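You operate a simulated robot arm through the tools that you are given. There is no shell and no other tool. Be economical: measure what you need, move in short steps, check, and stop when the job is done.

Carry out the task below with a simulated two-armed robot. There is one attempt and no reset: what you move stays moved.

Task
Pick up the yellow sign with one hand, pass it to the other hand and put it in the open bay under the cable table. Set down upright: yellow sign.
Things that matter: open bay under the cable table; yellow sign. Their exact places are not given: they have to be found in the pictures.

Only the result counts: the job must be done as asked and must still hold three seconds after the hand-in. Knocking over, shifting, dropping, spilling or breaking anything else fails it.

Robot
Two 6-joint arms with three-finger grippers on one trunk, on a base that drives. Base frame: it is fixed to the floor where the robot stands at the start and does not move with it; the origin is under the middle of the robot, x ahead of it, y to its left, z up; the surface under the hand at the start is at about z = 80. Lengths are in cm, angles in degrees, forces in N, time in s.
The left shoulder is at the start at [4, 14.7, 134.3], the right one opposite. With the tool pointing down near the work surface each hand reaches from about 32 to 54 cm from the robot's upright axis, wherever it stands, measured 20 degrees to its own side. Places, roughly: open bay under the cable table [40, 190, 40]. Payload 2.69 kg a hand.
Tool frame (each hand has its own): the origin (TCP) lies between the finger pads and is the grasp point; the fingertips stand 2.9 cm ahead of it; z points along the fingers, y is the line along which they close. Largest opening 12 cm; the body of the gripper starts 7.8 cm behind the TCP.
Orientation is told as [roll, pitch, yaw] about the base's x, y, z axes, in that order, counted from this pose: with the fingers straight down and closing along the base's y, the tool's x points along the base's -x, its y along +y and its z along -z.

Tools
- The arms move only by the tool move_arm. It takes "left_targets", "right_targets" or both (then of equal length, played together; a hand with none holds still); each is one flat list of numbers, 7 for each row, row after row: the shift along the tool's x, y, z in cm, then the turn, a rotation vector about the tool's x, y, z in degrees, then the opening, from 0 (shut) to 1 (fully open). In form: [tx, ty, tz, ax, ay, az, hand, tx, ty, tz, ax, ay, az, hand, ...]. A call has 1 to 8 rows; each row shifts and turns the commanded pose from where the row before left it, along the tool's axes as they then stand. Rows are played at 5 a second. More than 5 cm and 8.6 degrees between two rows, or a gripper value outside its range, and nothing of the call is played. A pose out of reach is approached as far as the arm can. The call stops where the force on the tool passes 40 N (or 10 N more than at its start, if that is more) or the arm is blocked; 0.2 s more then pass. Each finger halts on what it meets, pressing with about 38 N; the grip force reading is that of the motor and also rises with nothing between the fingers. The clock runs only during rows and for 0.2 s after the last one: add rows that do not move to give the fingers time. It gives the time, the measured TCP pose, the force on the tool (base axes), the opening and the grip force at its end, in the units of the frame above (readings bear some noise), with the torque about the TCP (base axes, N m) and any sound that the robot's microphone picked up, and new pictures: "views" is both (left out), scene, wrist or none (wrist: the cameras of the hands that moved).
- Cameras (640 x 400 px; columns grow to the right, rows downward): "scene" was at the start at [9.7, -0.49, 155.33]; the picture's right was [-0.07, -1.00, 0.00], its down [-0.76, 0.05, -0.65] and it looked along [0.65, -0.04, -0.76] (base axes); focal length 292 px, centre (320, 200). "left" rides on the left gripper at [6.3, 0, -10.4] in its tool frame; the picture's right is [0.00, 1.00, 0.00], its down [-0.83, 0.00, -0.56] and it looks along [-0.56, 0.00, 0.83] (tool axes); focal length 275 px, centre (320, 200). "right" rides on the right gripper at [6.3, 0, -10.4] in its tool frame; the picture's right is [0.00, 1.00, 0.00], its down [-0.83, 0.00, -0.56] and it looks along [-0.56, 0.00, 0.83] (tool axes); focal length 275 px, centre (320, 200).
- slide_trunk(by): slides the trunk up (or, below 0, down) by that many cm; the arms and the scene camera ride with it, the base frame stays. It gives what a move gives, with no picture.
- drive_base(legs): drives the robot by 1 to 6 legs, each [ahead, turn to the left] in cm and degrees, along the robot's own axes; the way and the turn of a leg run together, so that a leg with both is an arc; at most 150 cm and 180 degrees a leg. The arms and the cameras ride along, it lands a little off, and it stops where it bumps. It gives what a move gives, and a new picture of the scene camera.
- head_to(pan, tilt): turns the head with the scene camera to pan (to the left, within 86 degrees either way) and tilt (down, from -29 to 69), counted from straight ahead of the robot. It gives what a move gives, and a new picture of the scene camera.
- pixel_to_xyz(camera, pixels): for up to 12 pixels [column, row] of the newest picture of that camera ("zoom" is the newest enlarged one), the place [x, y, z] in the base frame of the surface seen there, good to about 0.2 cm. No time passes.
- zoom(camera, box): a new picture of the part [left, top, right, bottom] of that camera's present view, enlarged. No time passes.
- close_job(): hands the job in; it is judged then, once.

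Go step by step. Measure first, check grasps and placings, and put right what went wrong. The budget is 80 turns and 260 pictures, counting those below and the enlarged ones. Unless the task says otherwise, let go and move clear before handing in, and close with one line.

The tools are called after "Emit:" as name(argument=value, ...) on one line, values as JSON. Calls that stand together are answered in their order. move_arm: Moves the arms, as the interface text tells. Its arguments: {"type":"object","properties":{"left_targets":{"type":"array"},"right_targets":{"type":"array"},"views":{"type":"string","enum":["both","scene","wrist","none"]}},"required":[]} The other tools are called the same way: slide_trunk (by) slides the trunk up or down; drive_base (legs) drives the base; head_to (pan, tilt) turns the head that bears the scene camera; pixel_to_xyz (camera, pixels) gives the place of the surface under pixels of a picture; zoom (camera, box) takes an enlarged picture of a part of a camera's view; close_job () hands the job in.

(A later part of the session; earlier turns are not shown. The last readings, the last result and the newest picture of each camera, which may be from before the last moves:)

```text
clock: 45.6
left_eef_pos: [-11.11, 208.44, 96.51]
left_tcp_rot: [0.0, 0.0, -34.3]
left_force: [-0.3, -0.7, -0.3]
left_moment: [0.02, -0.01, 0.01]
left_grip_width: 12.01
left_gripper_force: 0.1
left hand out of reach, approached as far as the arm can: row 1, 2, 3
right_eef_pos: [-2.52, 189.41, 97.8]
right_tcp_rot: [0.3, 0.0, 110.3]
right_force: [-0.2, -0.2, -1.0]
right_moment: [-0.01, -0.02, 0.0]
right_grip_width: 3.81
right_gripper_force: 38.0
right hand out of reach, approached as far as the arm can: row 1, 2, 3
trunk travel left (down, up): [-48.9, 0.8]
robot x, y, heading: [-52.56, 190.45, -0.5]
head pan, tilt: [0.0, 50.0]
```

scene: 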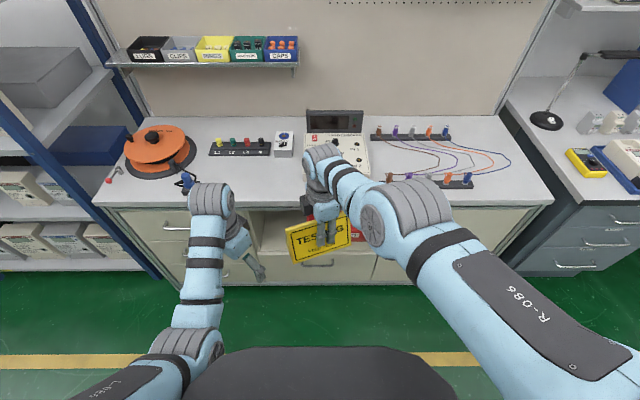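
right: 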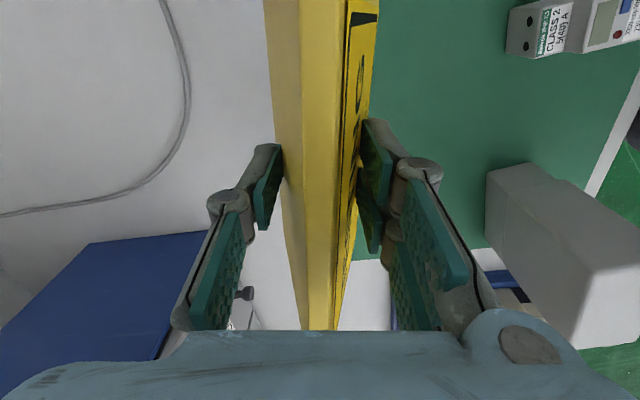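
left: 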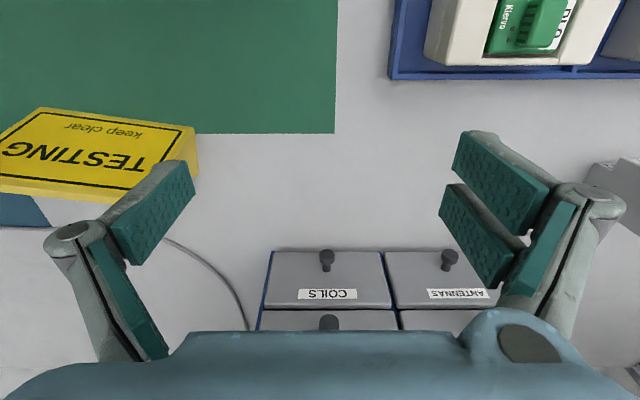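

Both hands moved; the right one is at yaw 110 and still holds firmly. I continue: the right hand to yaw ~135 and a bit nearer, the left hand to yaw -45 and then pitching up toward horizontal.

Emit:
move_arm(left_targets=[0, 0, 0, 0, 0, 5.3, 1, 0, 0, 0, 0, 0, 5.3, 1, 0, 0, 0, 0, -8.2, 0, 1, 0, 0, 0, 0, -8.2, 0, 1, 0, 0, 0, 0, -8.2, 0, 1, 0, 0, 0, 0, -8.2, 0, 1, 0, 0, 0, 0, -8.2, 0, 1, 0, 0, 0, 0, -8.2, 0, 1], right_targets=[-0.25, 3.6, 0, 0, 0, 0, 0, 0, 0, 0, 0, 0, -8.2, 0, 0, 0, 0, 0, 0, -8.2, 0, 0, 0, 0, 0, 0, -8.2, 0, 0, 0, 0, 0, 0, 0, 0, 0, 0, 0, 0, 0, 0, 0, 0, 0, 0, 0, 0, 0, 0, 0, 0, 0, 0, 0, 0, 0], views="scene")

Emit:
move_arm(left_targets=[0, 0, 0, 0, -8.2, 0, 1, 0, 0, 0, 0, -8.2, 0, 1, 0, 0, 0, 0, -8.2, 0, 1, 0, 0, 0, 0, -8.2, 0, 1, 0, 0, 0, 0, -8, 0, 1, 0, 0, 0, 0, 0, 0, 1], views="both")

```text
clock: 47.4
left_eef_pos: [-10.95, 208.52, 96.53]
left_tcp_rot: [0.0, -49.4, -44.7]
left_force: [0.9, -0.1, 1.0]
left_moment: [0.0, 0.01, 0.0]
left_grip_width: 11.99
left_gripper_force: 0.2
right_eef_pos: [-2.87, 189.74, 96.95]
right_tcp_rot: [0.2, -0.1, 134.7]
right_force: [0.1, -0.7, -1.7]
right_moment: [0.0, 0.02, 0.02]
right_grip_width: 3.82
right_gripper_force: 37.8
right hand out of reach, approached as far as the arm can: row 1
trunk travel left (down, up): [-48.9, 0.8]
robot x, y, heading: [-52.82, 190.11, -0.6]
head pan, tilt: [0.0, 50.0]
```

scene: 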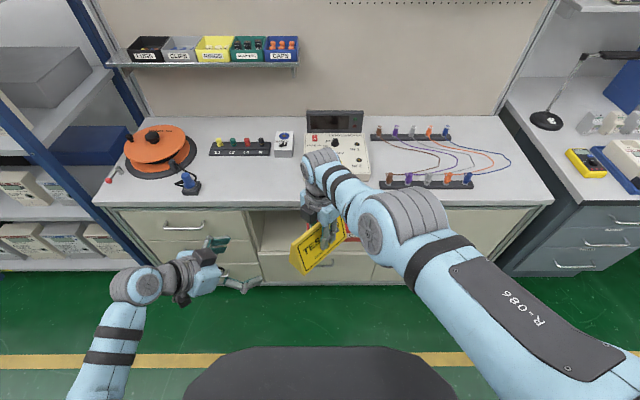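

```text
clock: 48.8
left_eef_pos: [-10.81, 208.5, 96.63]
left_tcp_rot: [-145.2, -90.0, 100.4]
left_force: [0.2, 0.7, 0.3]
left_moment: [0.0, 0.0, 0.04]
left_grip_width: 12.01
left_gripper_force: 0.2
right_eef_pos: [-2.91, 189.83, 96.95]
right_tcp_rot: [0.1, -0.1, 134.7]
right_force: [0.3, 0.0, -1.6]
right_moment: [0.04, -0.01, 0.01]
right_grip_width: 3.8
right_gripper_force: 37.7
trunk travel left (down, up): [-48.9, 0.8]
robot x, y, heading: [-52.79, 190.21, -0.4]
head pan, tilt: [0.0, 50.0]
```

scene: 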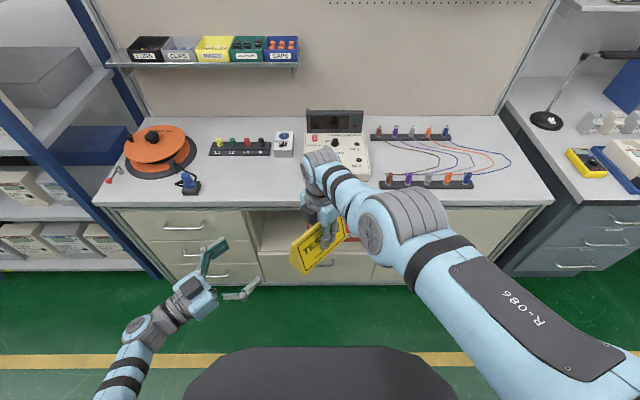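
left: 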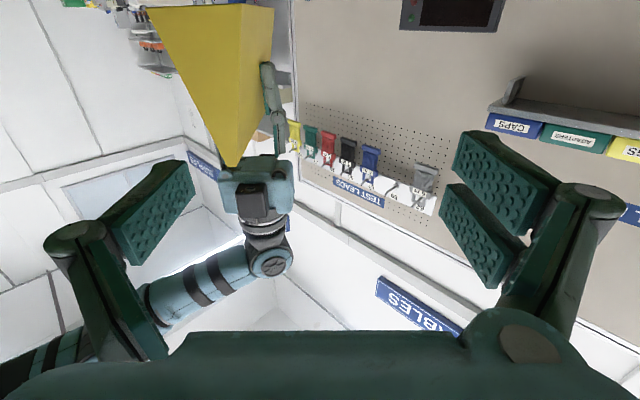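

The left hand is horizontal, pointing diagonally at the sign's near end, which shows as a trapezoid at (215,80). I measure that end in the left view before closing in.

Emit:
pixel_to_xyz(camera="left", pixels=[[155, 15], [235, 10], [228, 160], [240, 158], [200, 50], [195, 20], [225, 120], [250, 60], [268, 15], [215, 120]])

Emit:
zoom(camera="left", box=[120, 0, 320, 200])

```text
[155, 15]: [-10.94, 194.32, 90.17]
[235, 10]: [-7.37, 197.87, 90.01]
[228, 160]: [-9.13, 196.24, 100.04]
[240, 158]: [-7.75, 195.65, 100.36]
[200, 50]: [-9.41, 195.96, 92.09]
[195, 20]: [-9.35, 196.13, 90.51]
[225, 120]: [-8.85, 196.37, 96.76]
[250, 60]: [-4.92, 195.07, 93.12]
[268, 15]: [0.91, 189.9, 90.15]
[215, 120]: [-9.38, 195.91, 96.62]
```

```text
2.00 times, centred on (220, 100) of left
```

zoom: 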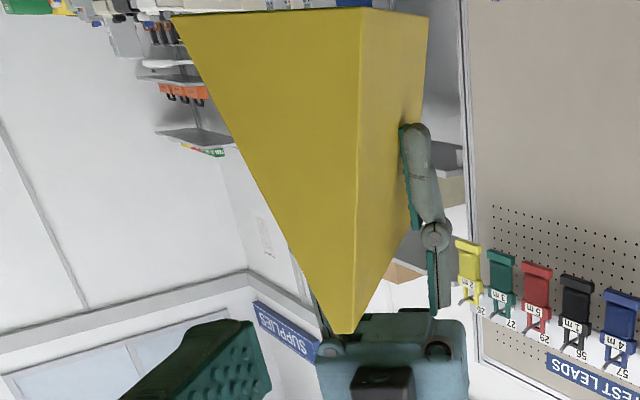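

The end's centre line is at (-9.1, 196.1), bottom z 90, exactly on the right hand's axis. I slide the left hand sideways 7.5 and advance it to about 3.5 cm past the end.

Emit:
move_arm(left_targets=[-0.4, -3.75, 0, 0, 0, 0, 1, -0.4, -3.75, 0, 0, 0, 0, 1, 0, 0, 4, 0, 0, 0, 1, 0, 0, 4, 0, 0, 0, 1, 0, 0, 2.5, 0, 0, 0, 1, 0, 0, 0, 0, 0, 0, 1], views="both")

```text
clock: 50.2
left_eef_pos: [-9.01, 195.68, 97.46]
left_tcp_rot: [-126.5, -90.0, 81.7]
left_force: [-0.6, 0.6, -0.5]
left_moment: [-0.01, -0.01, 0.01]
left_grip_width: 12.01
left_gripper_force: 0.0
right_eef_pos: [-2.93, 189.8, 96.89]
right_tcp_rot: [0.1, 0.0, 134.8]
right_force: [0.3, 0.7, -1.3]
right_moment: [-0.02, -0.01, 0.0]
right_grip_width: 3.81
right_gripper_force: 38.4
trunk travel left (down, up): [-48.9, 0.8]
robot x, y, heading: [-53.05, 190.42, -0.2]
head pan, tilt: [0.0, 50.0]
```

scene: 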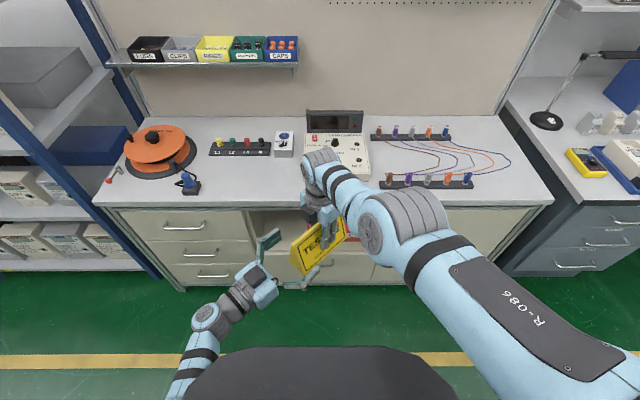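
left: 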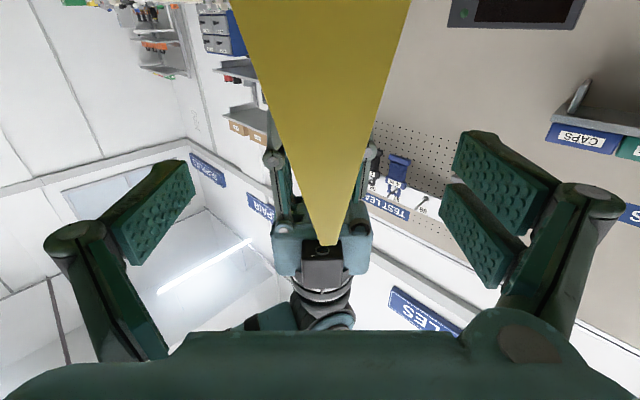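

Centred well on the end (column ~322). I advance 3 cm and close the left hand.

Emit:
move_arm(left_targets=[0, 0, 1.5, 0, 0, 0, 1, 0, 0, 1.6, 0, 0, 0, 1, 0, 0, 0, 0, 0, 0, 1, 0, 0, 0, 0, 0, 0, 0.5, 0, 0, 0, 0, 0, 0, 0.2, 0, 0, 0, 0, 0, 0, 0, 0, 0, 0, 0, 0, 0, 0, 0, 0, 0, 0, 0, 0, 0], views="both")

```text
clock: 52.0
left_eef_pos: [-6.53, 193.58, 97.29]
left_tcp_rot: [39.2, -89.8, -83.9]
left_force: [20.4, 16.3, -6.8]
left_moment: [0.8, -0.4, 0.8]
left_grip_width: 2.92
left_gripper_force: 37.9
right_eef_pos: [-3.14, 189.79, 96.81]
right_tcp_rot: [0.4, -0.1, 134.7]
right_force: [-20.6, -15.6, 7.0]
right_moment: [-0.47, 0.5, 0.54]
right_grip_width: 3.8
right_gripper_force: 38.1
trunk travel left (down, up): [-48.9, 0.8]
robot x, y, heading: [-52.71, 190.37, -0.2]
head pan, tilt: [0.0, 50.0]
```

scene: 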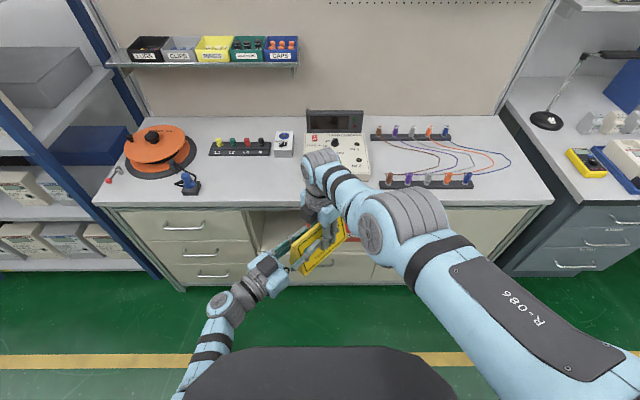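
left: 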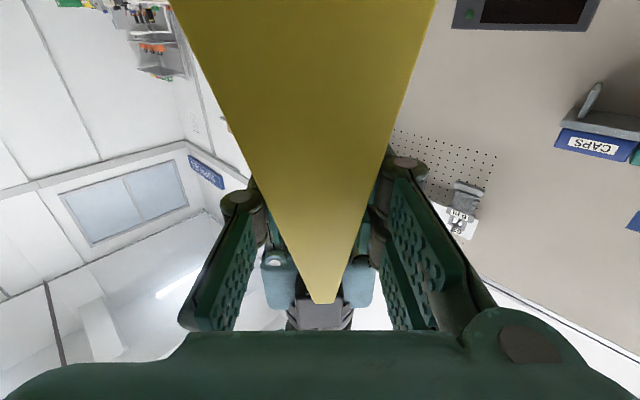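

Both hands grip (left at 2.92, 37.9 N) but push against each other by about 26 N. I ease the left hand slightly along its y to relieve this before letting go with the right.

Emit:
move_arm(left_targets=[0, 0.2, 0, 0, 0, 0, 0, 0, 0, 0, 0, 0, 0, 0], views="none")

```text
clock: 52.6
left_eef_pos: [-6.48, 193.69, 97.52]
left_tcp_rot: [-155.2, -89.9, 110.4]
left_force: [10.0, 11.4, 1.7]
left_moment: [0.56, -0.37, 0.52]
left_grip_width: 2.92
left_gripper_force: 37.5
right_eef_pos: [-2.83, 189.8, 96.82]
right_tcp_rot: [0.1, -0.1, 134.7]
right_force: [-11.2, -10.3, -3.6]
right_moment: [-0.52, 0.33, 0.33]
right_grip_width: 3.78
right_gripper_force: 38.2
trunk travel left (down, up): [-48.9, 0.8]
robot x, y, heading: [-52.94, 190.28, -0.3]
head pan, tilt: [0.0, 50.0]
```

Easing helped (26 → 15 N). One more such step, then I open the right hand.

Emit:
move_arm(left_targets=[0, 0.22, 0, 0, 0, 0, 0, 0, 0, 0, 0, 0, 0, 0], views="none")

Emit:
move_arm(right_targets=[0, 0, 0, 0, 0, 0, 0.5, 0, 0, 0, 0, 0, 0, 0.75, 0, 0, 0, 0, 0, 0, 0.9, 0, 0, 0, 0, 0, 0, 0.9], views="both")

```text
clock: 53.2
left_eef_pos: [-6.4, 193.84, 97.35]
left_tcp_rot: [-138.0, -89.9, 93.0]
left_force: [1.4, -2.1, 5.8]
left_moment: [-0.08, -0.31, -0.08]
left_grip_width: 2.91
left_gripper_force: 38.0
right_eef_pos: [-2.83, 189.89, 96.92]
right_tcp_rot: [-0.1, -0.2, 134.7]
right_force: [-0.5, 3.0, -7.3]
right_moment: [-0.17, 0.14, -0.01]
right_grip_width: 3.8
right_gripper_force: 37.8
trunk travel left (down, up): [-48.9, 0.8]
robot x, y, heading: [-52.51, 190.45, -0.6]
head pan, tilt: [0.0, 50.0]
```

```text
clock: 54.2
left_eef_pos: [-6.38, 193.85, 97.5]
left_tcp_rot: [-63.0, -90.0, 18.2]
left_force: [0.8, -0.5, 0.2]
left_moment: [0.06, 0.05, 0.01]
left_grip_width: 2.62
left_gripper_force: 37.8
right_eef_pos: [-2.79, 189.77, 96.83]
right_tcp_rot: [0.1, -0.1, 134.7]
right_force: [1.0, -0.1, 0.4]
right_moment: [0.0, -0.01, -0.01]
right_grip_width: 10.78
right_gripper_force: 0.1
trunk travel left (down, up): [-48.9, 0.8]
robot x, y, heading: [-52.69, 190.14, -0.7]
head pan, tilt: [0.0, 50.0]
```

scene: 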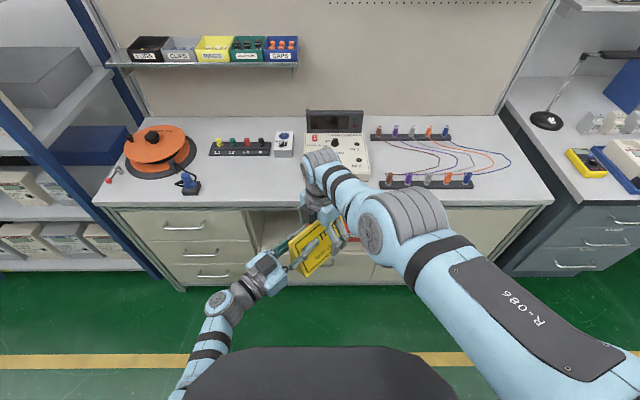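
right: 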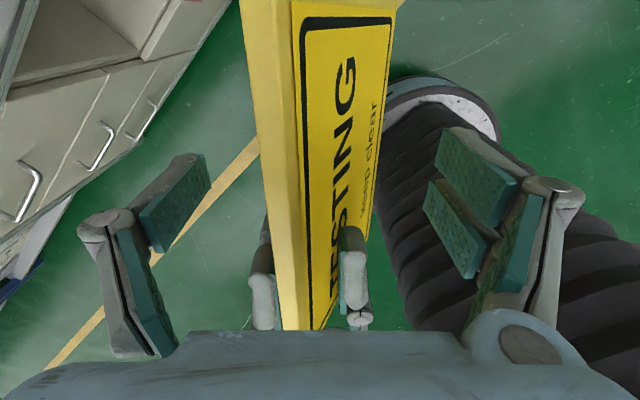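

The left hand alone now holds the sign. I draw the left hand straight back along its fingers so the sign slides out between the open right fingers, then check it.

Emit:
move_arm(left_targets=[0, 0, -2, 0, 0, 0, 0, 0, 0, -3, 0, 0, 0, 0, 0, 0, -3, 0, 0, 0, 0, 0, 0, -3, 0, 0, 0, 0, 0, 0, -2, 0, 0, 0, 0, 0, 0, 0, 0, 0, 0, 0], views="both")

Emit:
zoom(camera="scene", box=[180, 180, 360, 320])

```text
clock: 55.6
left_eef_pos: [-15.47, 202.94, 97.31]
left_tcp_rot: [-70.0, -90.0, 25.2]
left_force: [-0.7, 0.3, -0.3]
left_moment: [0.05, 0.05, 0.0]
left_grip_width: 2.61
left_gripper_force: 38.2
right_eef_pos: [-2.86, 189.72, 96.89]
right_tcp_rot: [0.2, -0.1, 134.6]
right_force: [0.9, -0.8, -0.1]
right_moment: [0.02, 0.05, -0.03]
right_grip_width: 10.81
right_gripper_force: 0.1
trunk travel left (down, up): [-48.9, 0.8]
robot x, y, heading: [-52.97, 190.71, -0.4]
head pan, tilt: [0.0, 50.0]
```

scene: 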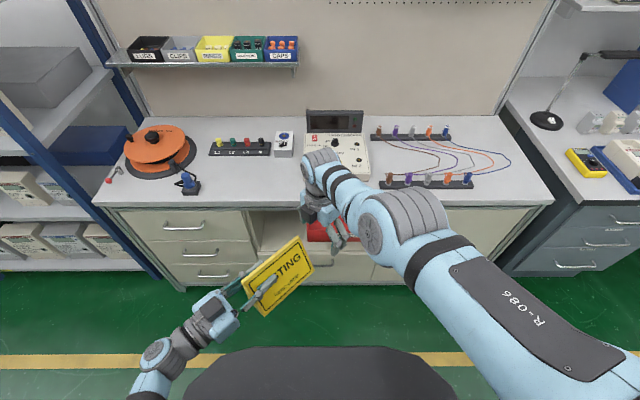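
left: 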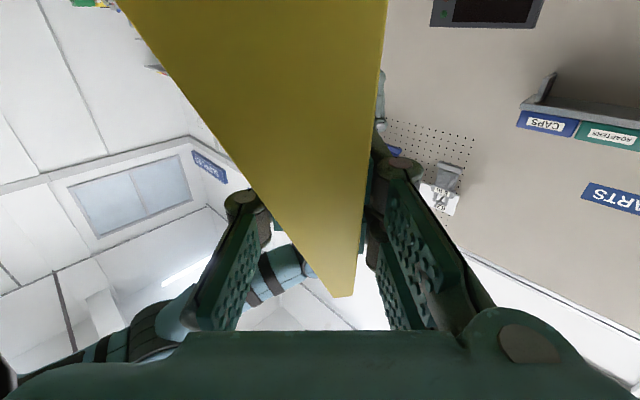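

```text
2.86 times, centred on (270, 250) of scene
```

zoom: 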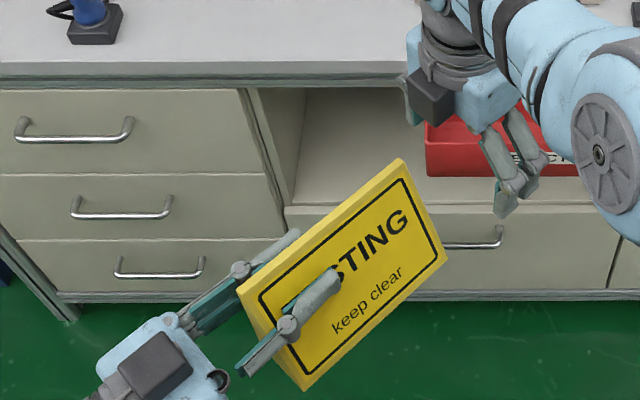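

The sign has settled in the left grip rolled about 13° around the finger axis (one face flush on a pad), still firmly held; I will correct this roll with the wrist. Next the left hand turns to point straight at the bay while the right hand retracts.

Emit:
move_arm(left_targets=[0, 1.41, 1.41, -7.5, 0, 0, 0, 0, 1.2, 1.6, -7.5, 0, 0, 0, 0, 1, 1.73, -7.5, 0, 0, 0, 0, 0.77, 1.85, -7.5, 0, 0, 0, 0, 0.52, 1.93, -7.5, 0, 0, 0, 0, 0.26, 1.98, -7.5, 0, 0, 0, 0, 0, 2, 0, 0, 6.5, 0, 0, 0, 2, 0, 0, 6.5, 0], right_targets=[0.73, 4.66, 0, 0, 0, 0, 0.9, 0.73, 4.66, 0, 0, 0, 0, 0.9, 0.73, 4.66, 0, 0, 0, 0, 0.9, 0.73, 4.66, 0, 0, 0, 0, 0.9, 0.73, 4.66, 0, 0, 0, 0, 0.9, 0, 0, 0, 0, 0, 0, 0.5, 0, 0, 0, 0, 0, 0, 0.3, 0, 0, 0, 0, 0, 0, 0.2], views="both")

Emit:
zoom(camera="scene", box=[180, 180, 360, 320])

```text
clock: 57.4
left_eef_pos: [-0.13, 212.41, 97.98]
left_tcp_rot: [88.3, -78.2, -92.7]
left_force: [-1.0, -0.3, -1.6]
left_moment: [0.02, 0.06, -0.08]
left_grip_width: 2.63
left_gripper_force: 38.0
left hand out of reach, approached as far as the arm can: row 6, 7, 8
right_eef_pos: [-1.72, 175.18, 90.18]
right_tcp_rot: [0.4, -0.1, 134.8]
right_force: [0.2, 0.5, -0.4]
right_moment: [-0.03, -0.01, 0.02]
right_grip_width: 2.4
right_gripper_force: 0.1
right hand out of reach, approached as far as the arm can: row 1, 2, 3, 4, 5
trunk travel left (down, up): [-48.9, 0.8]
robot x, y, heading: [-53.02, 190.2, -0.5]
head pan, tilt: [0.0, 50.0]
```

scene: 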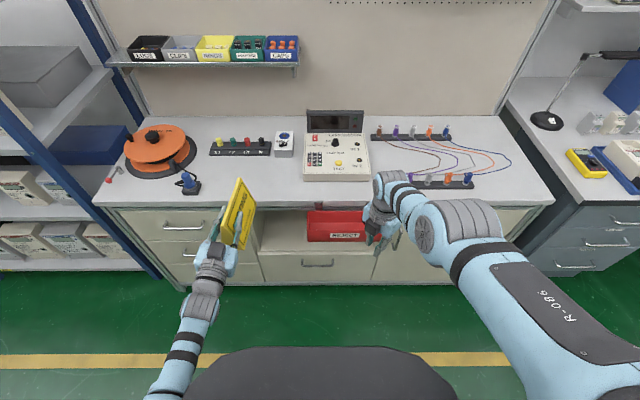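
right: 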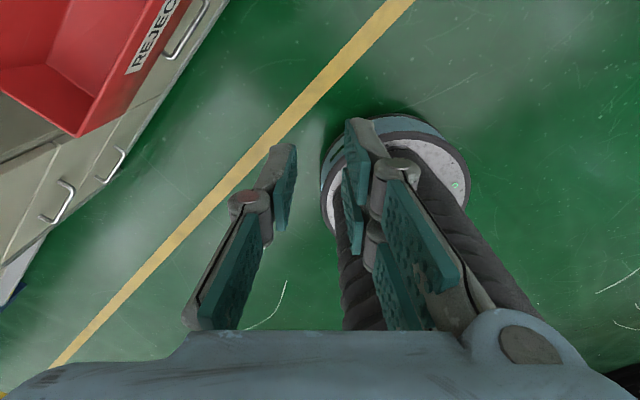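
left: 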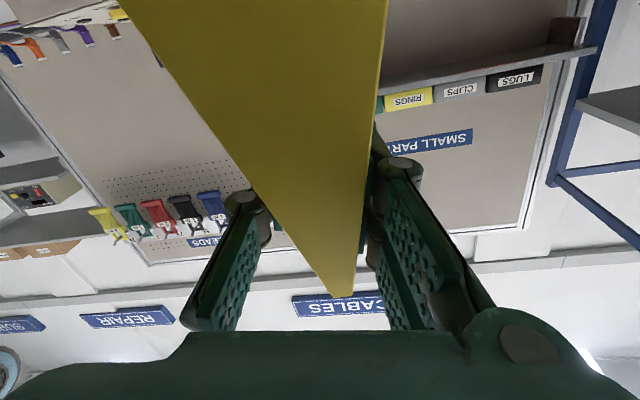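

```text
2.86 times, centred on (270, 250) of scene
```

zoom: 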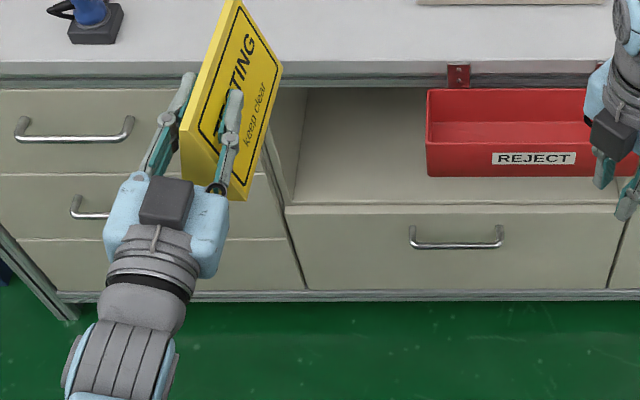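

The left hand now points along +x, level, with the sign about upright. I measure face points on the sign to check its tilt.

Emit:
pixel_to_xyz(camera="zoom", pixels=[[243, 15], [277, 68], [247, 180], [265, 110], [235, 75], [240, 3], [282, 62], [240, 198], [182, 135], [183, 148], [222, 185]])

Emit:
pixel_to_xyz(camera="left", pixels=[[130, 10], [380, 10], [250, 10], [250, 150], [200, 100], [360, 150], [338, 292], [350, 290]])

```text
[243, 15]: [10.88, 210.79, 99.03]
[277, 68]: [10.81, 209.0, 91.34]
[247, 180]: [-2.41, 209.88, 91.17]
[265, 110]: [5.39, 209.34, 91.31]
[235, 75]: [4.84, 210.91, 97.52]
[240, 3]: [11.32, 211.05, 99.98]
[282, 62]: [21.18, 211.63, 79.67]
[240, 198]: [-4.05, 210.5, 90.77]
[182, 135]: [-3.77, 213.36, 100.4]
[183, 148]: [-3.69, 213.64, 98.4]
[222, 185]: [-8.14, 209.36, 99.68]
```

```text
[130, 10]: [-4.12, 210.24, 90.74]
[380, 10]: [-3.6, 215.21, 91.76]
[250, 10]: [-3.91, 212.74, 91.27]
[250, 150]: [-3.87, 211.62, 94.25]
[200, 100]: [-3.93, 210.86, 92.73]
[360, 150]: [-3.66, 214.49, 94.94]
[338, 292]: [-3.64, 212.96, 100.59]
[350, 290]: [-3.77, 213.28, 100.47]
```

Front face leans 13.1°, back face 12.5°: the sign is upright to within half a degree. Before lowering the trunk I check the object under the right hand at (430,170) of its view, and the bin's extents.

Emit:
pixel_to_xyz(camera="right", pixels=[[445, 170], [415, 122], [440, 230], [500, 300], [340, 180], [80, 130]])

Emit:
pixel_to_xyz(camera="scene", pixels=[[308, 241], [308, 212], [362, 241], [366, 212], [255, 212], [300, 250], [230, 250], [265, 225], [375, 265]])

```text
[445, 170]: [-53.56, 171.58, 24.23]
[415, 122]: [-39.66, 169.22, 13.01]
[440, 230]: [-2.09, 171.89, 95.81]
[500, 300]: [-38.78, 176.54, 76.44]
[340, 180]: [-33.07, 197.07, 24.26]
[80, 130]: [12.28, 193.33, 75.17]
```

```text
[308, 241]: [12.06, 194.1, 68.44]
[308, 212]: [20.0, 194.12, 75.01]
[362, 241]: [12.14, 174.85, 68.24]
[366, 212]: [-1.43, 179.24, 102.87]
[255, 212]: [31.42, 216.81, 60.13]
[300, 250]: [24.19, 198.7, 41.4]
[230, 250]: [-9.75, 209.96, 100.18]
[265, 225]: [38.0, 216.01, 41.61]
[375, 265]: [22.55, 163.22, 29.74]
```

The disc below is the robot's own base (z 24, radius ~20), and the bin spans x 12–20, y 175–194, z 68–75. I retract the right hand further so it will stay clear of bin and table when I drive ahead.

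Emit:
move_arm(right_targets=[-2.1, 3.2, 0, 0, 0, 0, 0.2, -2.1, 3.2, 0, 0, 0, 0, 0.2, -2.1, 3.2, 0, 0, 0, 0, 0.2, -2.1, 3.2, 0, 0, 0, 0, 0.2, 0, 0, 0, 0, 0, 0, 0.2], views="scene")

```text
clock: 58.6
left_eef_pos: [-0.24, 212.29, 97.96]
left_tcp_rot: [88.3, -78.1, -92.9]
left_force: [-0.1, -0.8, -1.6]
left_moment: [0.02, 0.08, 0.01]
left_grip_width: 2.63
left_gripper_force: 38.2
right_eef_pos: [-5.41, 173.24, 83.59]
right_tcp_rot: [0.2, -0.1, 134.7]
right_force: [0.3, -0.7, -0.9]
right_moment: [0.0, 0.01, 0.02]
right_grip_width: 2.38
right_gripper_force: 0.0
right hand out of reach, approached as far as the arm can: row 1, 2, 3, 4
trunk travel left (down, up): [-48.9, 0.8]
robot x, y, heading: [-52.74, 190.29, -0.4]
head pan, tilt: [0.0, 50.0]
```

scene: 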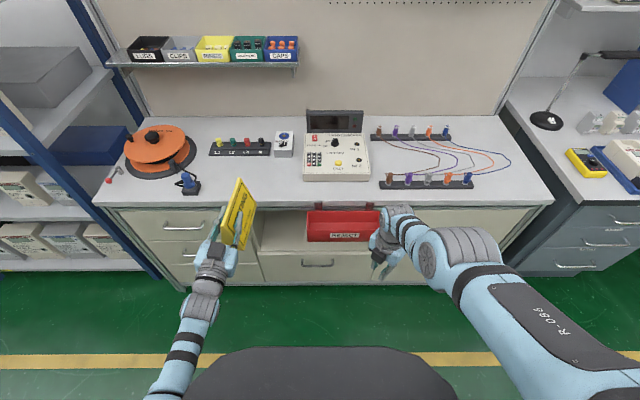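

It only slid lower, probably because the wrist is near a limit at yaw 135. I turn the right hand back and then retract it.

Emit:
move_arm(right_targets=[0, 0, 0, 0, 0, 8.5, 0.2, 0, 0, 0, 0, 0, 8.5, 0.2, 0, 0, 0, 0, 0, 8.5, 0.2, 0, 0, 0, 0, 0, 8.5, 0.2, 0, 0, 0, 0, 0, 8.5, 0.2, 0, 0, 0, 0, 0, 8.5, 0.2, 0, 0, 0, 0, 0, 8.5, 0.2, 0, 0, 0, 0, 0, 8.5, 0.2], views="none")

Emit:
move_arm(right_targets=[0, 0, 0, 0, 0, 8.5, 0.2, 0, 0, 0, 0, 0, 8.5, 0.2, 0, 0, 0, 0, 0, 8.5, 0.2, 0, 0, 0, 0, 0, 8.5, 0.2, 0, 0, 0, 0, 0, 8.5, 0.2, 0, 0, 0, 0, 0, 8.5, 0.2, 0, 0, 0, 0, 0, 8.5, 0.2, 0, 0, 0, 0, 0, 7, 0.2], views="none")

Emit:
move_arm(right_targets=[3, 0, -2, 0, 0, 0, 0.2, 3, 0, -2, 0, 0, 0, 0.2, 3, 0, -2, 0, 0, 0, 0.2, 3, 0, 0, 0, 0, 0, 0.2, 3, 0, 0, 0, 0, 0, 0.2], views="scene")

```text
clock: 60.4
left_eef_pos: [-0.32, 212.17, 98.05]
left_tcp_rot: [88.3, -78.1, -92.9]
left_force: [0.3, -0.2, -1.9]
left_moment: [-0.03, 0.02, -0.01]
left_grip_width: 2.6
left_gripper_force: 38.2
right_eef_pos: [-5.65, 173.04, 83.41]
right_tcp_rot: [0.2, 0.0, 66.6]
right_force: [0.2, 0.2, 0.4]
right_moment: [0.0, 0.02, -0.01]
right_grip_width: 2.43
right_gripper_force: 0.0
trunk travel left (down, up): [-48.9, 0.8]
robot x, y, heading: [-52.87, 190.25, -0.1]
head pan, tilt: [0.0, 50.0]
```

```text
clock: 62.2
left_eef_pos: [-0.37, 212.29, 98.03]
left_tcp_rot: [88.2, -78.1, -92.9]
left_force: [-0.5, 0.0, -1.3]
left_moment: [0.01, 0.06, -0.01]
left_grip_width: 2.59
left_gripper_force: 38.4
right_eef_pos: [-5.57, 173.01, 83.52]
right_tcp_rot: [0.0, 0.0, 0.1]
right_force: [0.2, -0.9, -0.7]
right_moment: [0.0, 0.0, 0.0]
right_grip_width: 2.41
right_gripper_force: 0.1
trunk travel left (down, up): [-48.9, 0.8]
robot x, y, heading: [-52.67, 190.37, -0.4]
head pan, tilt: [0.0, 50.0]
```

```text
clock: 63.4
left_eef_pos: [-0.27, 212.22, 98.05]
left_tcp_rot: [88.4, -78.2, -92.9]
left_force: [-0.2, -0.3, -1.0]
left_moment: [0.02, 0.07, 0.0]
left_grip_width: 2.6
left_gripper_force: 38.0
right_eef_pos: [-7.85, 173.29, 80.69]
right_tcp_rot: [0.1, 0.3, 0.2]
right_force: [0.5, 0.2, -0.8]
right_moment: [0.02, -0.02, 0.03]
right_grip_width: 2.41
right_gripper_force: 0.2
right hand out of reach, approached as far as the arm can: row 1, 2, 3, 4, 5
trunk travel left (down, up): [-48.9, 0.8]
robot x, y, heading: [-52.66, 190.05, -0.7]
head pan, tilt: [0.0, 50.0]
```

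scene: 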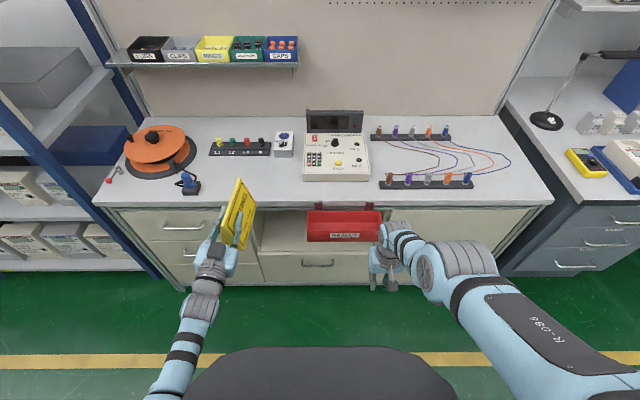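

The inner reach limit seems looser lower down and to the side. I move the right hand down, outward and back.

Emit:
move_arm(right_targets=[1.5, -2.5, 3, 0, 0, 0, 0.2, 2, -2.5, 3, 0, 0, 0, 0.2, 3, -2.5, 2, 0, 0, 0, 0.2, 3, -2.5, 0, 0, 0, 0, 0.2, 3, 0, 0, 0, 0, 0, 0.2], views="none")

```text
clock: 64.6
left_eef_pos: [-0.27, 212.17, 98.03]
left_tcp_rot: [88.4, -78.1, -93.0]
left_force: [1.1, -0.2, -1.4]
left_moment: [-0.02, 0.06, 0.0]
left_grip_width: 2.6
left_gripper_force: 38.3
right_eef_pos: [-18.75, 162.71, 70.63]
right_tcp_rot: [0.0, 0.1, 0.2]
right_force: [-1.0, -0.1, -0.3]
right_moment: [-0.03, 0.0, -0.01]
right_grip_width: 2.39
right_gripper_force: 0.1
right hand out of reach, approached as far as the arm can: row 1, 2, 3, 4, 5
trunk travel left (down, up): [-48.9, 0.8]
robot x, y, heading: [-52.75, 190.4, -0.2]
head pan, tilt: [0.0, 50.0]
```

The right hand is now well back at (-18.8, 162.7, 70.6). I centre the left hand on the free part of the bay (y ≈ 205.5), square its yaw, and then lower the trunk.

Emit:
move_arm(left_targets=[-0.69, -3.27, 0.25, -2.15, 0.45, 0, 0, -0.69, -3.27, 0.25, -2.15, 0.45, 0, 0, 0, 0, 0, 0, 0, 0, 0], views="none")

Emit:
slide_trunk(by=-25)

Emit:
head_to(pan=10, tilt=40)

```text
clock: 65.4
left_eef_pos: [-0.28, 212.8, 101.3]
left_tcp_rot: [83.8, -77.8, -85.8]
left_force: [0.4, 0.1, -1.2]
left_moment: [-0.01, 0.06, 0.0]
left_grip_width: 2.58
left_gripper_force: 38.7
left hand out of reach, approached as far as the arm can: row 1, 2
right_eef_pos: [-18.92, 162.88, 70.71]
right_tcp_rot: [-0.1, 0.2, 0.2]
right_force: [-0.5, 0.2, 0.9]
right_moment: [-0.05, 0.0, -0.01]
right_grip_width: 2.41
right_gripper_force: 0.1
trunk travel left (down, up): [-48.9, 0.8]
robot x, y, heading: [-52.82, 189.71, -0.5]
head pan, tilt: [0.0, 50.0]
```

```text
clock: 67.9
left_eef_pos: [-0.47, 212.81, 76.27]
left_tcp_rot: [84.1, -77.8, -86.0]
left_force: [-0.2, 0.8, -1.8]
left_moment: [0.0, 0.06, 0.03]
left_grip_width: 2.57
left_gripper_force: 38.0
right_eef_pos: [-18.7, 162.79, 45.76]
right_tcp_rot: [0.0, 0.3, 0.2]
right_force: [-0.5, 0.4, 0.0]
right_moment: [0.01, -0.02, 0.04]
right_grip_width: 2.39
right_gripper_force: 0.2
trunk travel left (down, up): [-23.9, 25.8]
robot x, y, heading: [-53.18, 190.19, -0.3]
head pan, tilt: [0.0, 50.0]
```

```text
clock: 68.7
left_eef_pos: [-0.45, 212.9, 76.13]
left_tcp_rot: [84.0, -77.7, -86.0]
left_force: [-0.6, 0.0, -1.4]
left_moment: [0.01, 0.05, 0.0]
left_grip_width: 2.59
left_gripper_force: 38.5
right_eef_pos: [-18.86, 162.75, 45.67]
right_tcp_rot: [0.1, 0.2, 0.3]
right_force: [-0.6, 0.4, -0.1]
right_moment: [-0.03, 0.02, -0.02]
right_grip_width: 2.41
right_gripper_force: 0.1
trunk travel left (down, up): [-23.9, 25.8]
robot x, y, heading: [-52.86, 190.43, 0.1]
head pan, tilt: [10.0, 40.0]
```

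scene: 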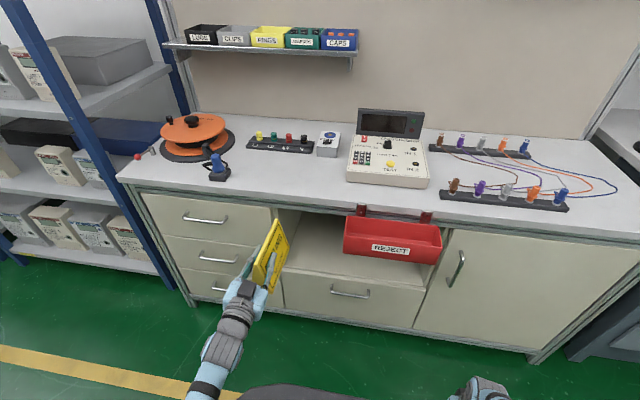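

The left arm would not go further inward at this height; it stayed at y 212.8, but is now straight (fingers along +x within 2°). I shift the whole robot sideways instead: turn left 20°, back off, turn back.

Emit:
drive_base(legs=[[0, 20], [-21.4, 0], [0, -20]])

Emit:
slide_trunk(by=-20)

Emit:
move_arm(left_targets=[1.2, 0.25, 0, 0, 0, 0, 0, 1.2, 0.25, 0, 0, 0, 0, 0, 0, 0, 0, 0, 0, 0, 0], views="both")

```text
clock: 72.5
left_eef_pos: [-20.32, 205.78, 76.22]
left_tcp_rot: [84.1, -77.7, -86.0]
left_force: [-0.7, -0.2, -1.5]
left_moment: [0.02, 0.05, 0.0]
left_grip_width: 2.57
left_gripper_force: 37.9
right_eef_pos: [-38.7, 155.83, 45.8]
right_tcp_rot: [0.0, 0.2, 0.1]
right_force: [0.0, 0.3, -0.4]
right_moment: [0.03, 0.01, 0.02]
right_grip_width: 2.42
right_gripper_force: 0.0
trunk travel left (down, up): [-23.9, 25.8]
robot x, y, heading: [-73.0, 183.26, -0.5]
head pan, tilt: [10.0, 40.0]
```

scene: 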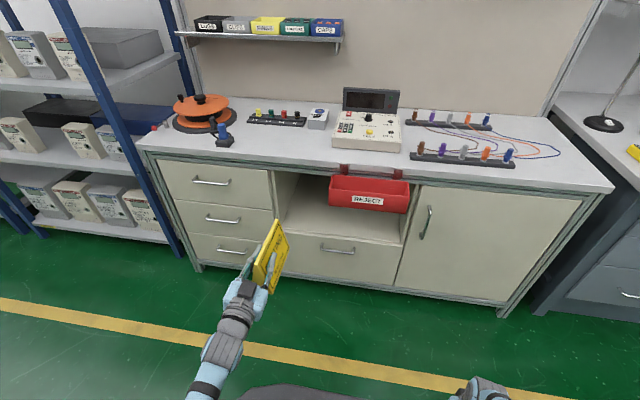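

```text
clock: 74.6
left_eef_pos: [-20.33, 205.7, 56.1]
left_tcp_rot: [84.1, -77.9, -86.0]
left_force: [0.2, 0.5, -1.5]
left_moment: [0.0, 0.04, -0.02]
left_grip_width: 2.55
left_gripper_force: 38.3
right_eef_pos: [-38.91, 155.75, 25.56]
right_tcp_rot: [0.1, 0.2, 0.1]
right_force: [0.2, 0.8, -0.5]
right_moment: [0.01, 0.05, -0.01]
right_grip_width: 2.41
right_gripper_force: 0.1
trunk travel left (down, up): [-3.9, 45.8]
robot x, y, heading: [-72.84, 183.29, -0.4]
head pan, tilt: [10.0, 40.0]
```

```text
clock: 75.4
left_eef_pos: [-20.14, 205.84, 54.85]
left_tcp_rot: [82.3, -77.7, -84.7]
left_force: [-0.7, -0.2, -1.0]
left_moment: [-0.03, 0.02, -0.02]
left_grip_width: 2.56
left_gripper_force: 38.3
left hand out of reach, approached as far as the arm can: row 1, 2
right_eef_pos: [-38.74, 155.81, 25.62]
right_tcp_rot: [0.0, 0.2, 0.1]
right_force: [-0.7, -0.3, -0.7]
right_moment: [0.02, -0.01, 0.01]
right_grip_width: 2.41
right_gripper_force: 0.1
trunk travel left (down, up): [-3.9, 45.8]
robot x, y, heading: [-72.49, 183.5, -0.5]
head pan, tilt: [10.0, 40.0]
```

scene: 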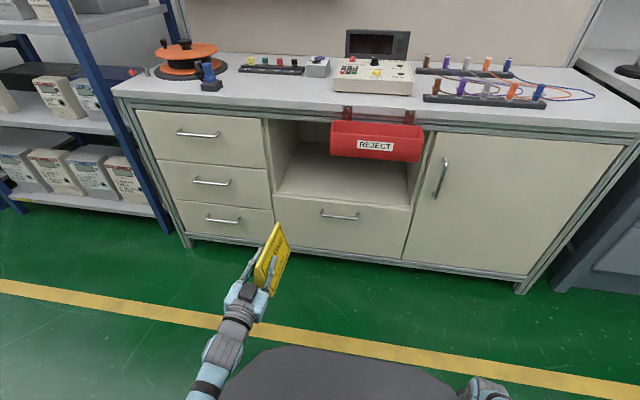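
left: 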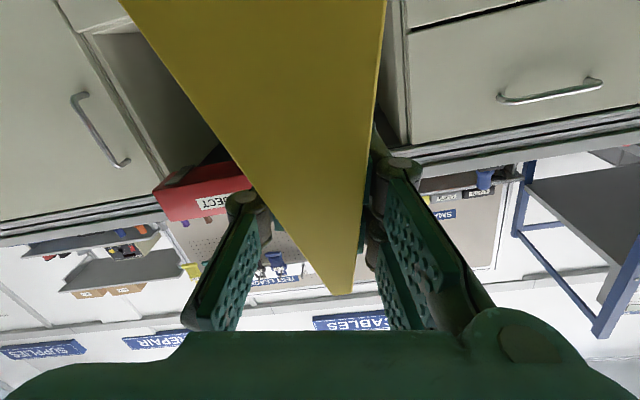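

Lowering by arm is limited here, perhaps because the arm is folded too close. I extend forward 5 and lower again.

Emit:
move_arm(left_targets=[0, 0, 3, 0, 0, 0, 0, 0, 0, 3, 0, 0, 0, 0, 1.3, 0.28, 0, 0, 0, 0, 0, 1.3, 0.28, 0, 0, 0, 0, 0, 0, 0, 0, 0, 0, 0, 0], views="none")

```text
clock: 76.6
left_eef_pos: [-14.52, 206.53, 54.54]
left_tcp_rot: [81.6, -77.4, -84.5]
left_force: [-0.1, 0.6, -2.3]
left_moment: [0.02, 0.07, -0.03]
left_grip_width: 2.54
left_gripper_force: 38.4
left hand out of reach, approached as far as the arm can: row 2, 3, 4
right_eef_pos: [-38.87, 155.74, 25.64]
right_tcp_rot: [0.0, 0.2, 0.1]
right_force: [-0.1, 0.3, -0.4]
right_moment: [-0.01, -0.01, -0.02]
right_grip_width: 2.4
right_gripper_force: 0.0
trunk travel left (down, up): [-3.9, 45.8]
robot x, y, heading: [-72.88, 183.2, -0.4]
head pan, tilt: [10.0, 40.0]
```

The arm will not go lower at this tilt, but the remaining gap is small (trunk has 3.9 left). I drive ahead toward the bay with the sign bottom ~5 cm above the bay floor, stopping short to check.

Emit:
drive_base(legs=[[29, 0]])

Emit:
head_to(pan=18, tilt=38)

Emit:
zoom(camera="scene", box=[200, 80, 440, 280])

```text
clock: 78.6
left_eef_pos: [14.51, 206.22, 54.48]
left_tcp_rot: [81.6, -77.3, -84.3]
left_force: [0.0, 0.1, -2.7]
left_moment: [0.02, 0.03, -0.05]
left_grip_width: 2.56
left_gripper_force: 38.4
right_eef_pos: [-9.99, 155.5, 25.62]
right_tcp_rot: [0.0, 0.1, 0.1]
right_force: [-0.5, -0.2, 0.2]
right_moment: [-0.02, 0.02, 0.02]
right_grip_width: 2.41
right_gripper_force: 0.1
trunk travel left (down, up): [-3.9, 45.8]
robot x, y, heading: [-43.8, 182.94, -0.4]
head pan, tilt: [10.0, 40.0]
```

scene: 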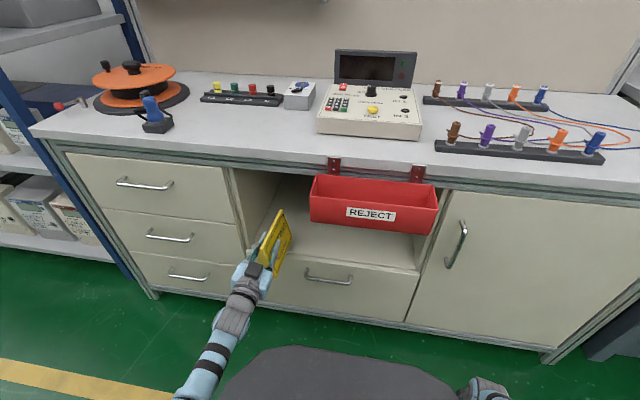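

```text
clock: 79.3
left_eef_pos: [14.51, 206.29, 54.58]
left_tcp_rot: [81.6, -77.4, -84.5]
left_force: [-0.1, -0.6, -1.4]
left_moment: [0.01, 0.07, 0.03]
left_grip_width: 2.56
left_gripper_force: 37.5
right_eef_pos: [-9.86, 155.48, 25.65]
right_tcp_rot: [0.0, 0.3, 0.1]
right_force: [0.0, 0.6, 0.4]
right_moment: [0.0, 0.0, 0.02]
right_grip_width: 2.38
right_gripper_force: 0.0
trunk travel left (down, up): [-3.9, 45.8]
robot x, y, heading: [-43.64, 183.21, -0.6]
head pan, tilt: [18.0, 38.0]
```

scene: 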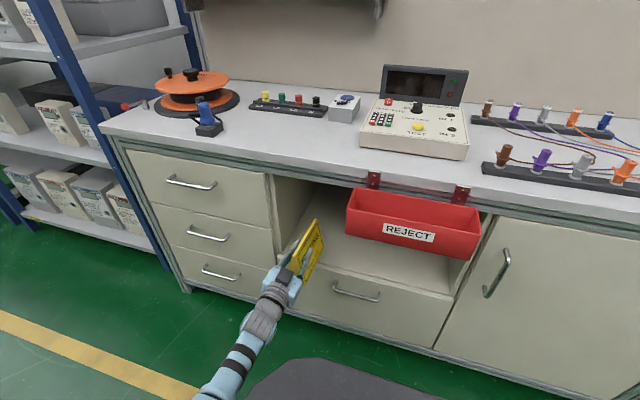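

```text
2.00 times, centred on (320, 180) of scene
```

zoom: 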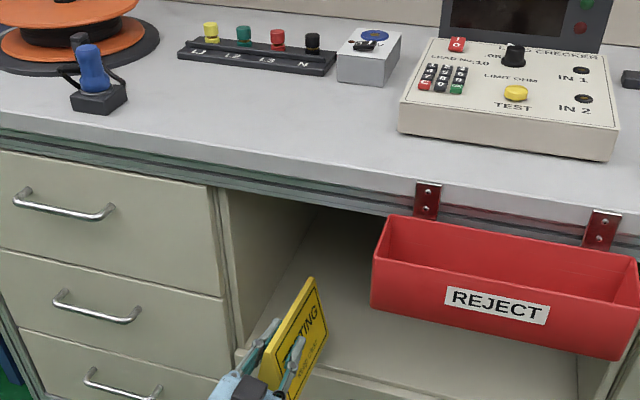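

The nose of the sign is entering the bay left of the bin with clear margins. I drive the remaining 14.5.

Emit:
drive_base(legs=[[14.5, 0]])

Emit:
move_arm(left_targets=[0, 0, 0, 0, 0, 0, 0], views="wrist")

Emit:
zoom(camera="scene", box=[240, 140, 420, 300])

```text
clock: 80.7
left_eef_pos: [29.07, 206.16, 54.47]
left_tcp_rot: [81.4, -77.3, -84.1]
left_force: [-0.1, -0.2, -1.6]
left_moment: [0.01, 0.07, 0.03]
left_grip_width: 2.55
left_gripper_force: 37.7
right_eef_pos: [4.71, 155.48, 25.57]
right_tcp_rot: [0.0, 0.3, 0.1]
right_force: [-0.3, 0.6, -0.7]
right_moment: [0.0, 0.0, 0.04]
right_grip_width: 2.4
right_gripper_force: 0.0
trunk travel left (down, up): [-3.9, 45.8]
robot x, y, heading: [-28.9, 183.11, -0.3]
head pan, tilt: [18.0, 38.0]
```

scene: 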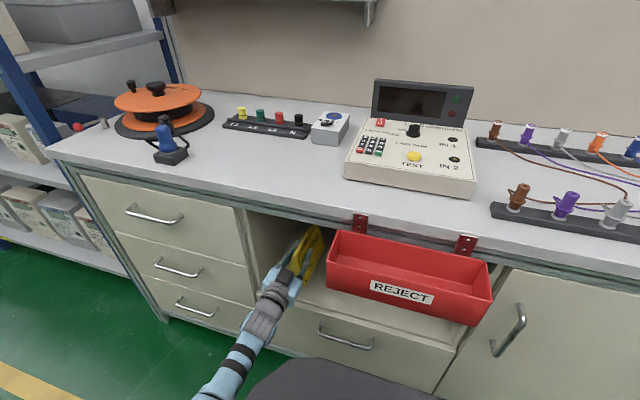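

```text
clock: 81.1
left_eef_pos: [28.9, 206.16, 54.6]
left_tcp_rot: [81.5, -77.3, -84.3]
left_force: [-0.1, -0.4, -1.1]
left_moment: [0.0, 0.04, -0.01]
left_grip_width: 2.52
left_gripper_force: 38.6
right_eef_pos: [4.6, 155.5, 25.51]
right_tcp_rot: [0.0, 0.4, 0.2]
right_force: [-0.5, -0.8, -0.6]
right_moment: [0.0, 0.0, 0.01]
right_grip_width: 2.4
right_gripper_force: 0.1
trunk travel left (down, up): [-3.9, 45.8]
robot x, y, heading: [-29.25, 183.0, -0.5]
head pan, tilt: [18.0, 38.0]
```

left: 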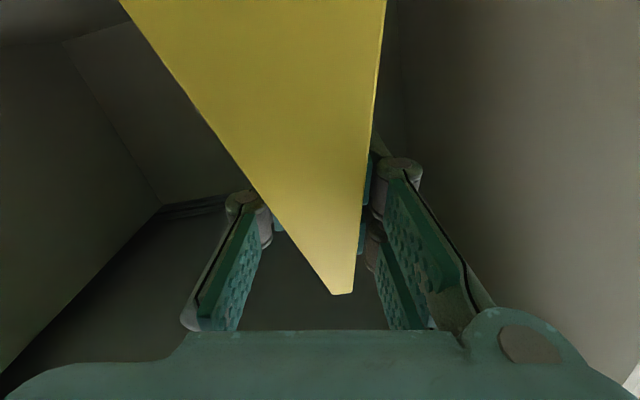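

```text
2.50 times, centred on (330, 220) of scene
```

zoom: 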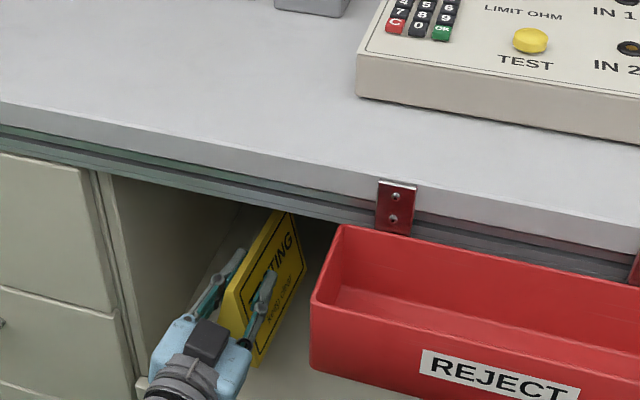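

The sign is within the bay (rear end at x ≈ 25.5), left of the bin. I lower the trunk the remaining 3.8 and measure the gap.

Emit:
slide_trunk(by=-3.8)

Emit:
zoom(camera="scene", box=[260, 160, 360, 300])

```text
clock: 81.9
left_eef_pos: [29.01, 206.11, 50.94]
left_tcp_rot: [81.8, -77.4, -84.5]
left_force: [0.3, 1.2, -0.8]
left_moment: [0.0, 0.09, -0.02]
left_grip_width: 2.53
left_gripper_force: 37.8
right_eef_pos: [4.54, 155.29, 21.96]
right_tcp_rot: [0.0, 0.2, 0.1]
right_force: [0.5, -0.2, -0.1]
right_moment: [0.01, 0.01, -0.07]
right_grip_width: 2.41
right_gripper_force: 0.0
trunk travel left (down, up): [-0.1, 49.6]
robot x, y, heading: [-29.31, 183.06, -0.4]
head pan, tilt: [18.0, 38.0]
```

```text
2.86 times, centred on (310, 230) of scene
```

zoom: 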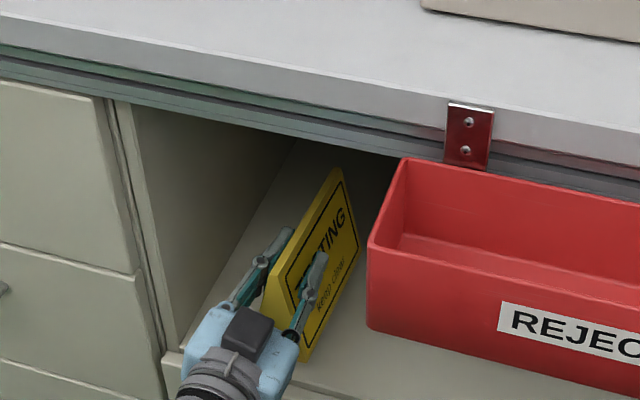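

Emit:
pixel_to_xyz(camera="zoom", pixels=[[302, 357], [355, 260], [355, 245], [345, 270], [335, 290], [325, 320], [340, 320], [365, 250], [338, 172], [270, 265], [345, 180], [310, 340]])

Emit:
pixel_to_xyz(camera="left", pixels=[[130, 5], [380, 5], [140, 40], [378, 60], [335, 290], [350, 290], [360, 240], [258, 185]])

```text
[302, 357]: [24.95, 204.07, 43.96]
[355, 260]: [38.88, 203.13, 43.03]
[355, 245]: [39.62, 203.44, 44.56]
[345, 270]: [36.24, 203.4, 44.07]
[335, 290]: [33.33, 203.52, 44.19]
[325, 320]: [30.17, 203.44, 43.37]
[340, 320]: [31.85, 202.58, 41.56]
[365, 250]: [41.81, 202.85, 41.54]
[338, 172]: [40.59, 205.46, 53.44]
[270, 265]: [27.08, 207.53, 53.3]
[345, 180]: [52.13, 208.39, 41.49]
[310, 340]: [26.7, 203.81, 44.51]
```

```text
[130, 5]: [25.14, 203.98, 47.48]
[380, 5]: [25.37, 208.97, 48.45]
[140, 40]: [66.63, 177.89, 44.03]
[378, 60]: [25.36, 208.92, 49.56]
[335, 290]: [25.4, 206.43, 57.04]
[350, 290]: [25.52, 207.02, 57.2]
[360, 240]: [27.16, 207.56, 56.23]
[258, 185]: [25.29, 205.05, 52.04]
```

The sign's bottom is at z 43.2–43.6, floor 41.6: a gap of about 1.7 cm, with the sign upright. I try to lower it further by tilting the hand a few degrees nose-down while moving down.

Emit:
move_arm(left_targets=[0.6, 0.13, 0, 0, 1.5, 0, 0, 0.6, 0.13, 0, 0, 1.5, 0, 0, 0, 0, 0, 0, 0, 0, 0], views="none")

Emit:
zoom(camera="scene", box=[260, 160, 360, 300])

Emit:
pixel_to_xyz(camera="zoom", pixels=[[302, 357], [302, 361], [355, 260], [353, 266], [325, 320], [338, 172], [270, 265], [310, 345]])

```text
clock: 82.7
left_eef_pos: [28.85, 206.67, 50.31]
left_tcp_rot: [70.7, -76.8, -73.2]
left_force: [-4.6, -1.3, 14.2]
left_moment: [-0.13, -1.42, -0.09]
left_grip_width: 2.55
left_gripper_force: 37.7
right_eef_pos: [4.61, 155.37, 22.18]
right_tcp_rot: [0.1, 0.0, 0.2]
right_force: [0.0, -0.1, 0.6]
right_moment: [0.0, -0.02, 0.04]
right_grip_width: 2.41
right_gripper_force: 0.1
trunk travel left (down, up): [-0.1, 49.6]
robot x, y, heading: [-29.11, 182.89, -0.3]
head pan, tilt: [18.0, 38.0]
```

```text
2.86 times, centred on (310, 230) of scene
```

zoom: 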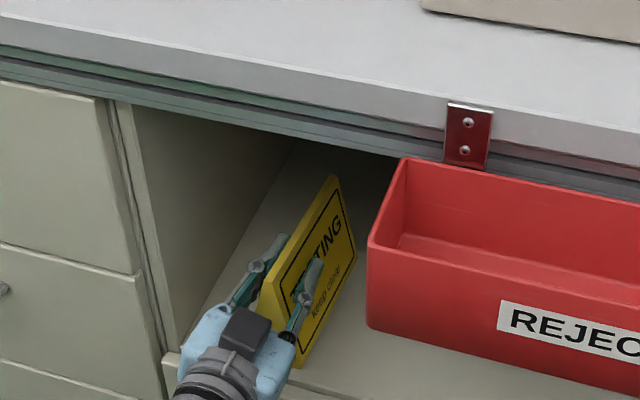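

```text
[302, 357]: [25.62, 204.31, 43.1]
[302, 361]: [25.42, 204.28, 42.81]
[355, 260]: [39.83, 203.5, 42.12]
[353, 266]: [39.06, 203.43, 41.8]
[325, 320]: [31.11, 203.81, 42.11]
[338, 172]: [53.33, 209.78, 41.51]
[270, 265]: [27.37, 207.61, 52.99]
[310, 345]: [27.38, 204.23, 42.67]
```

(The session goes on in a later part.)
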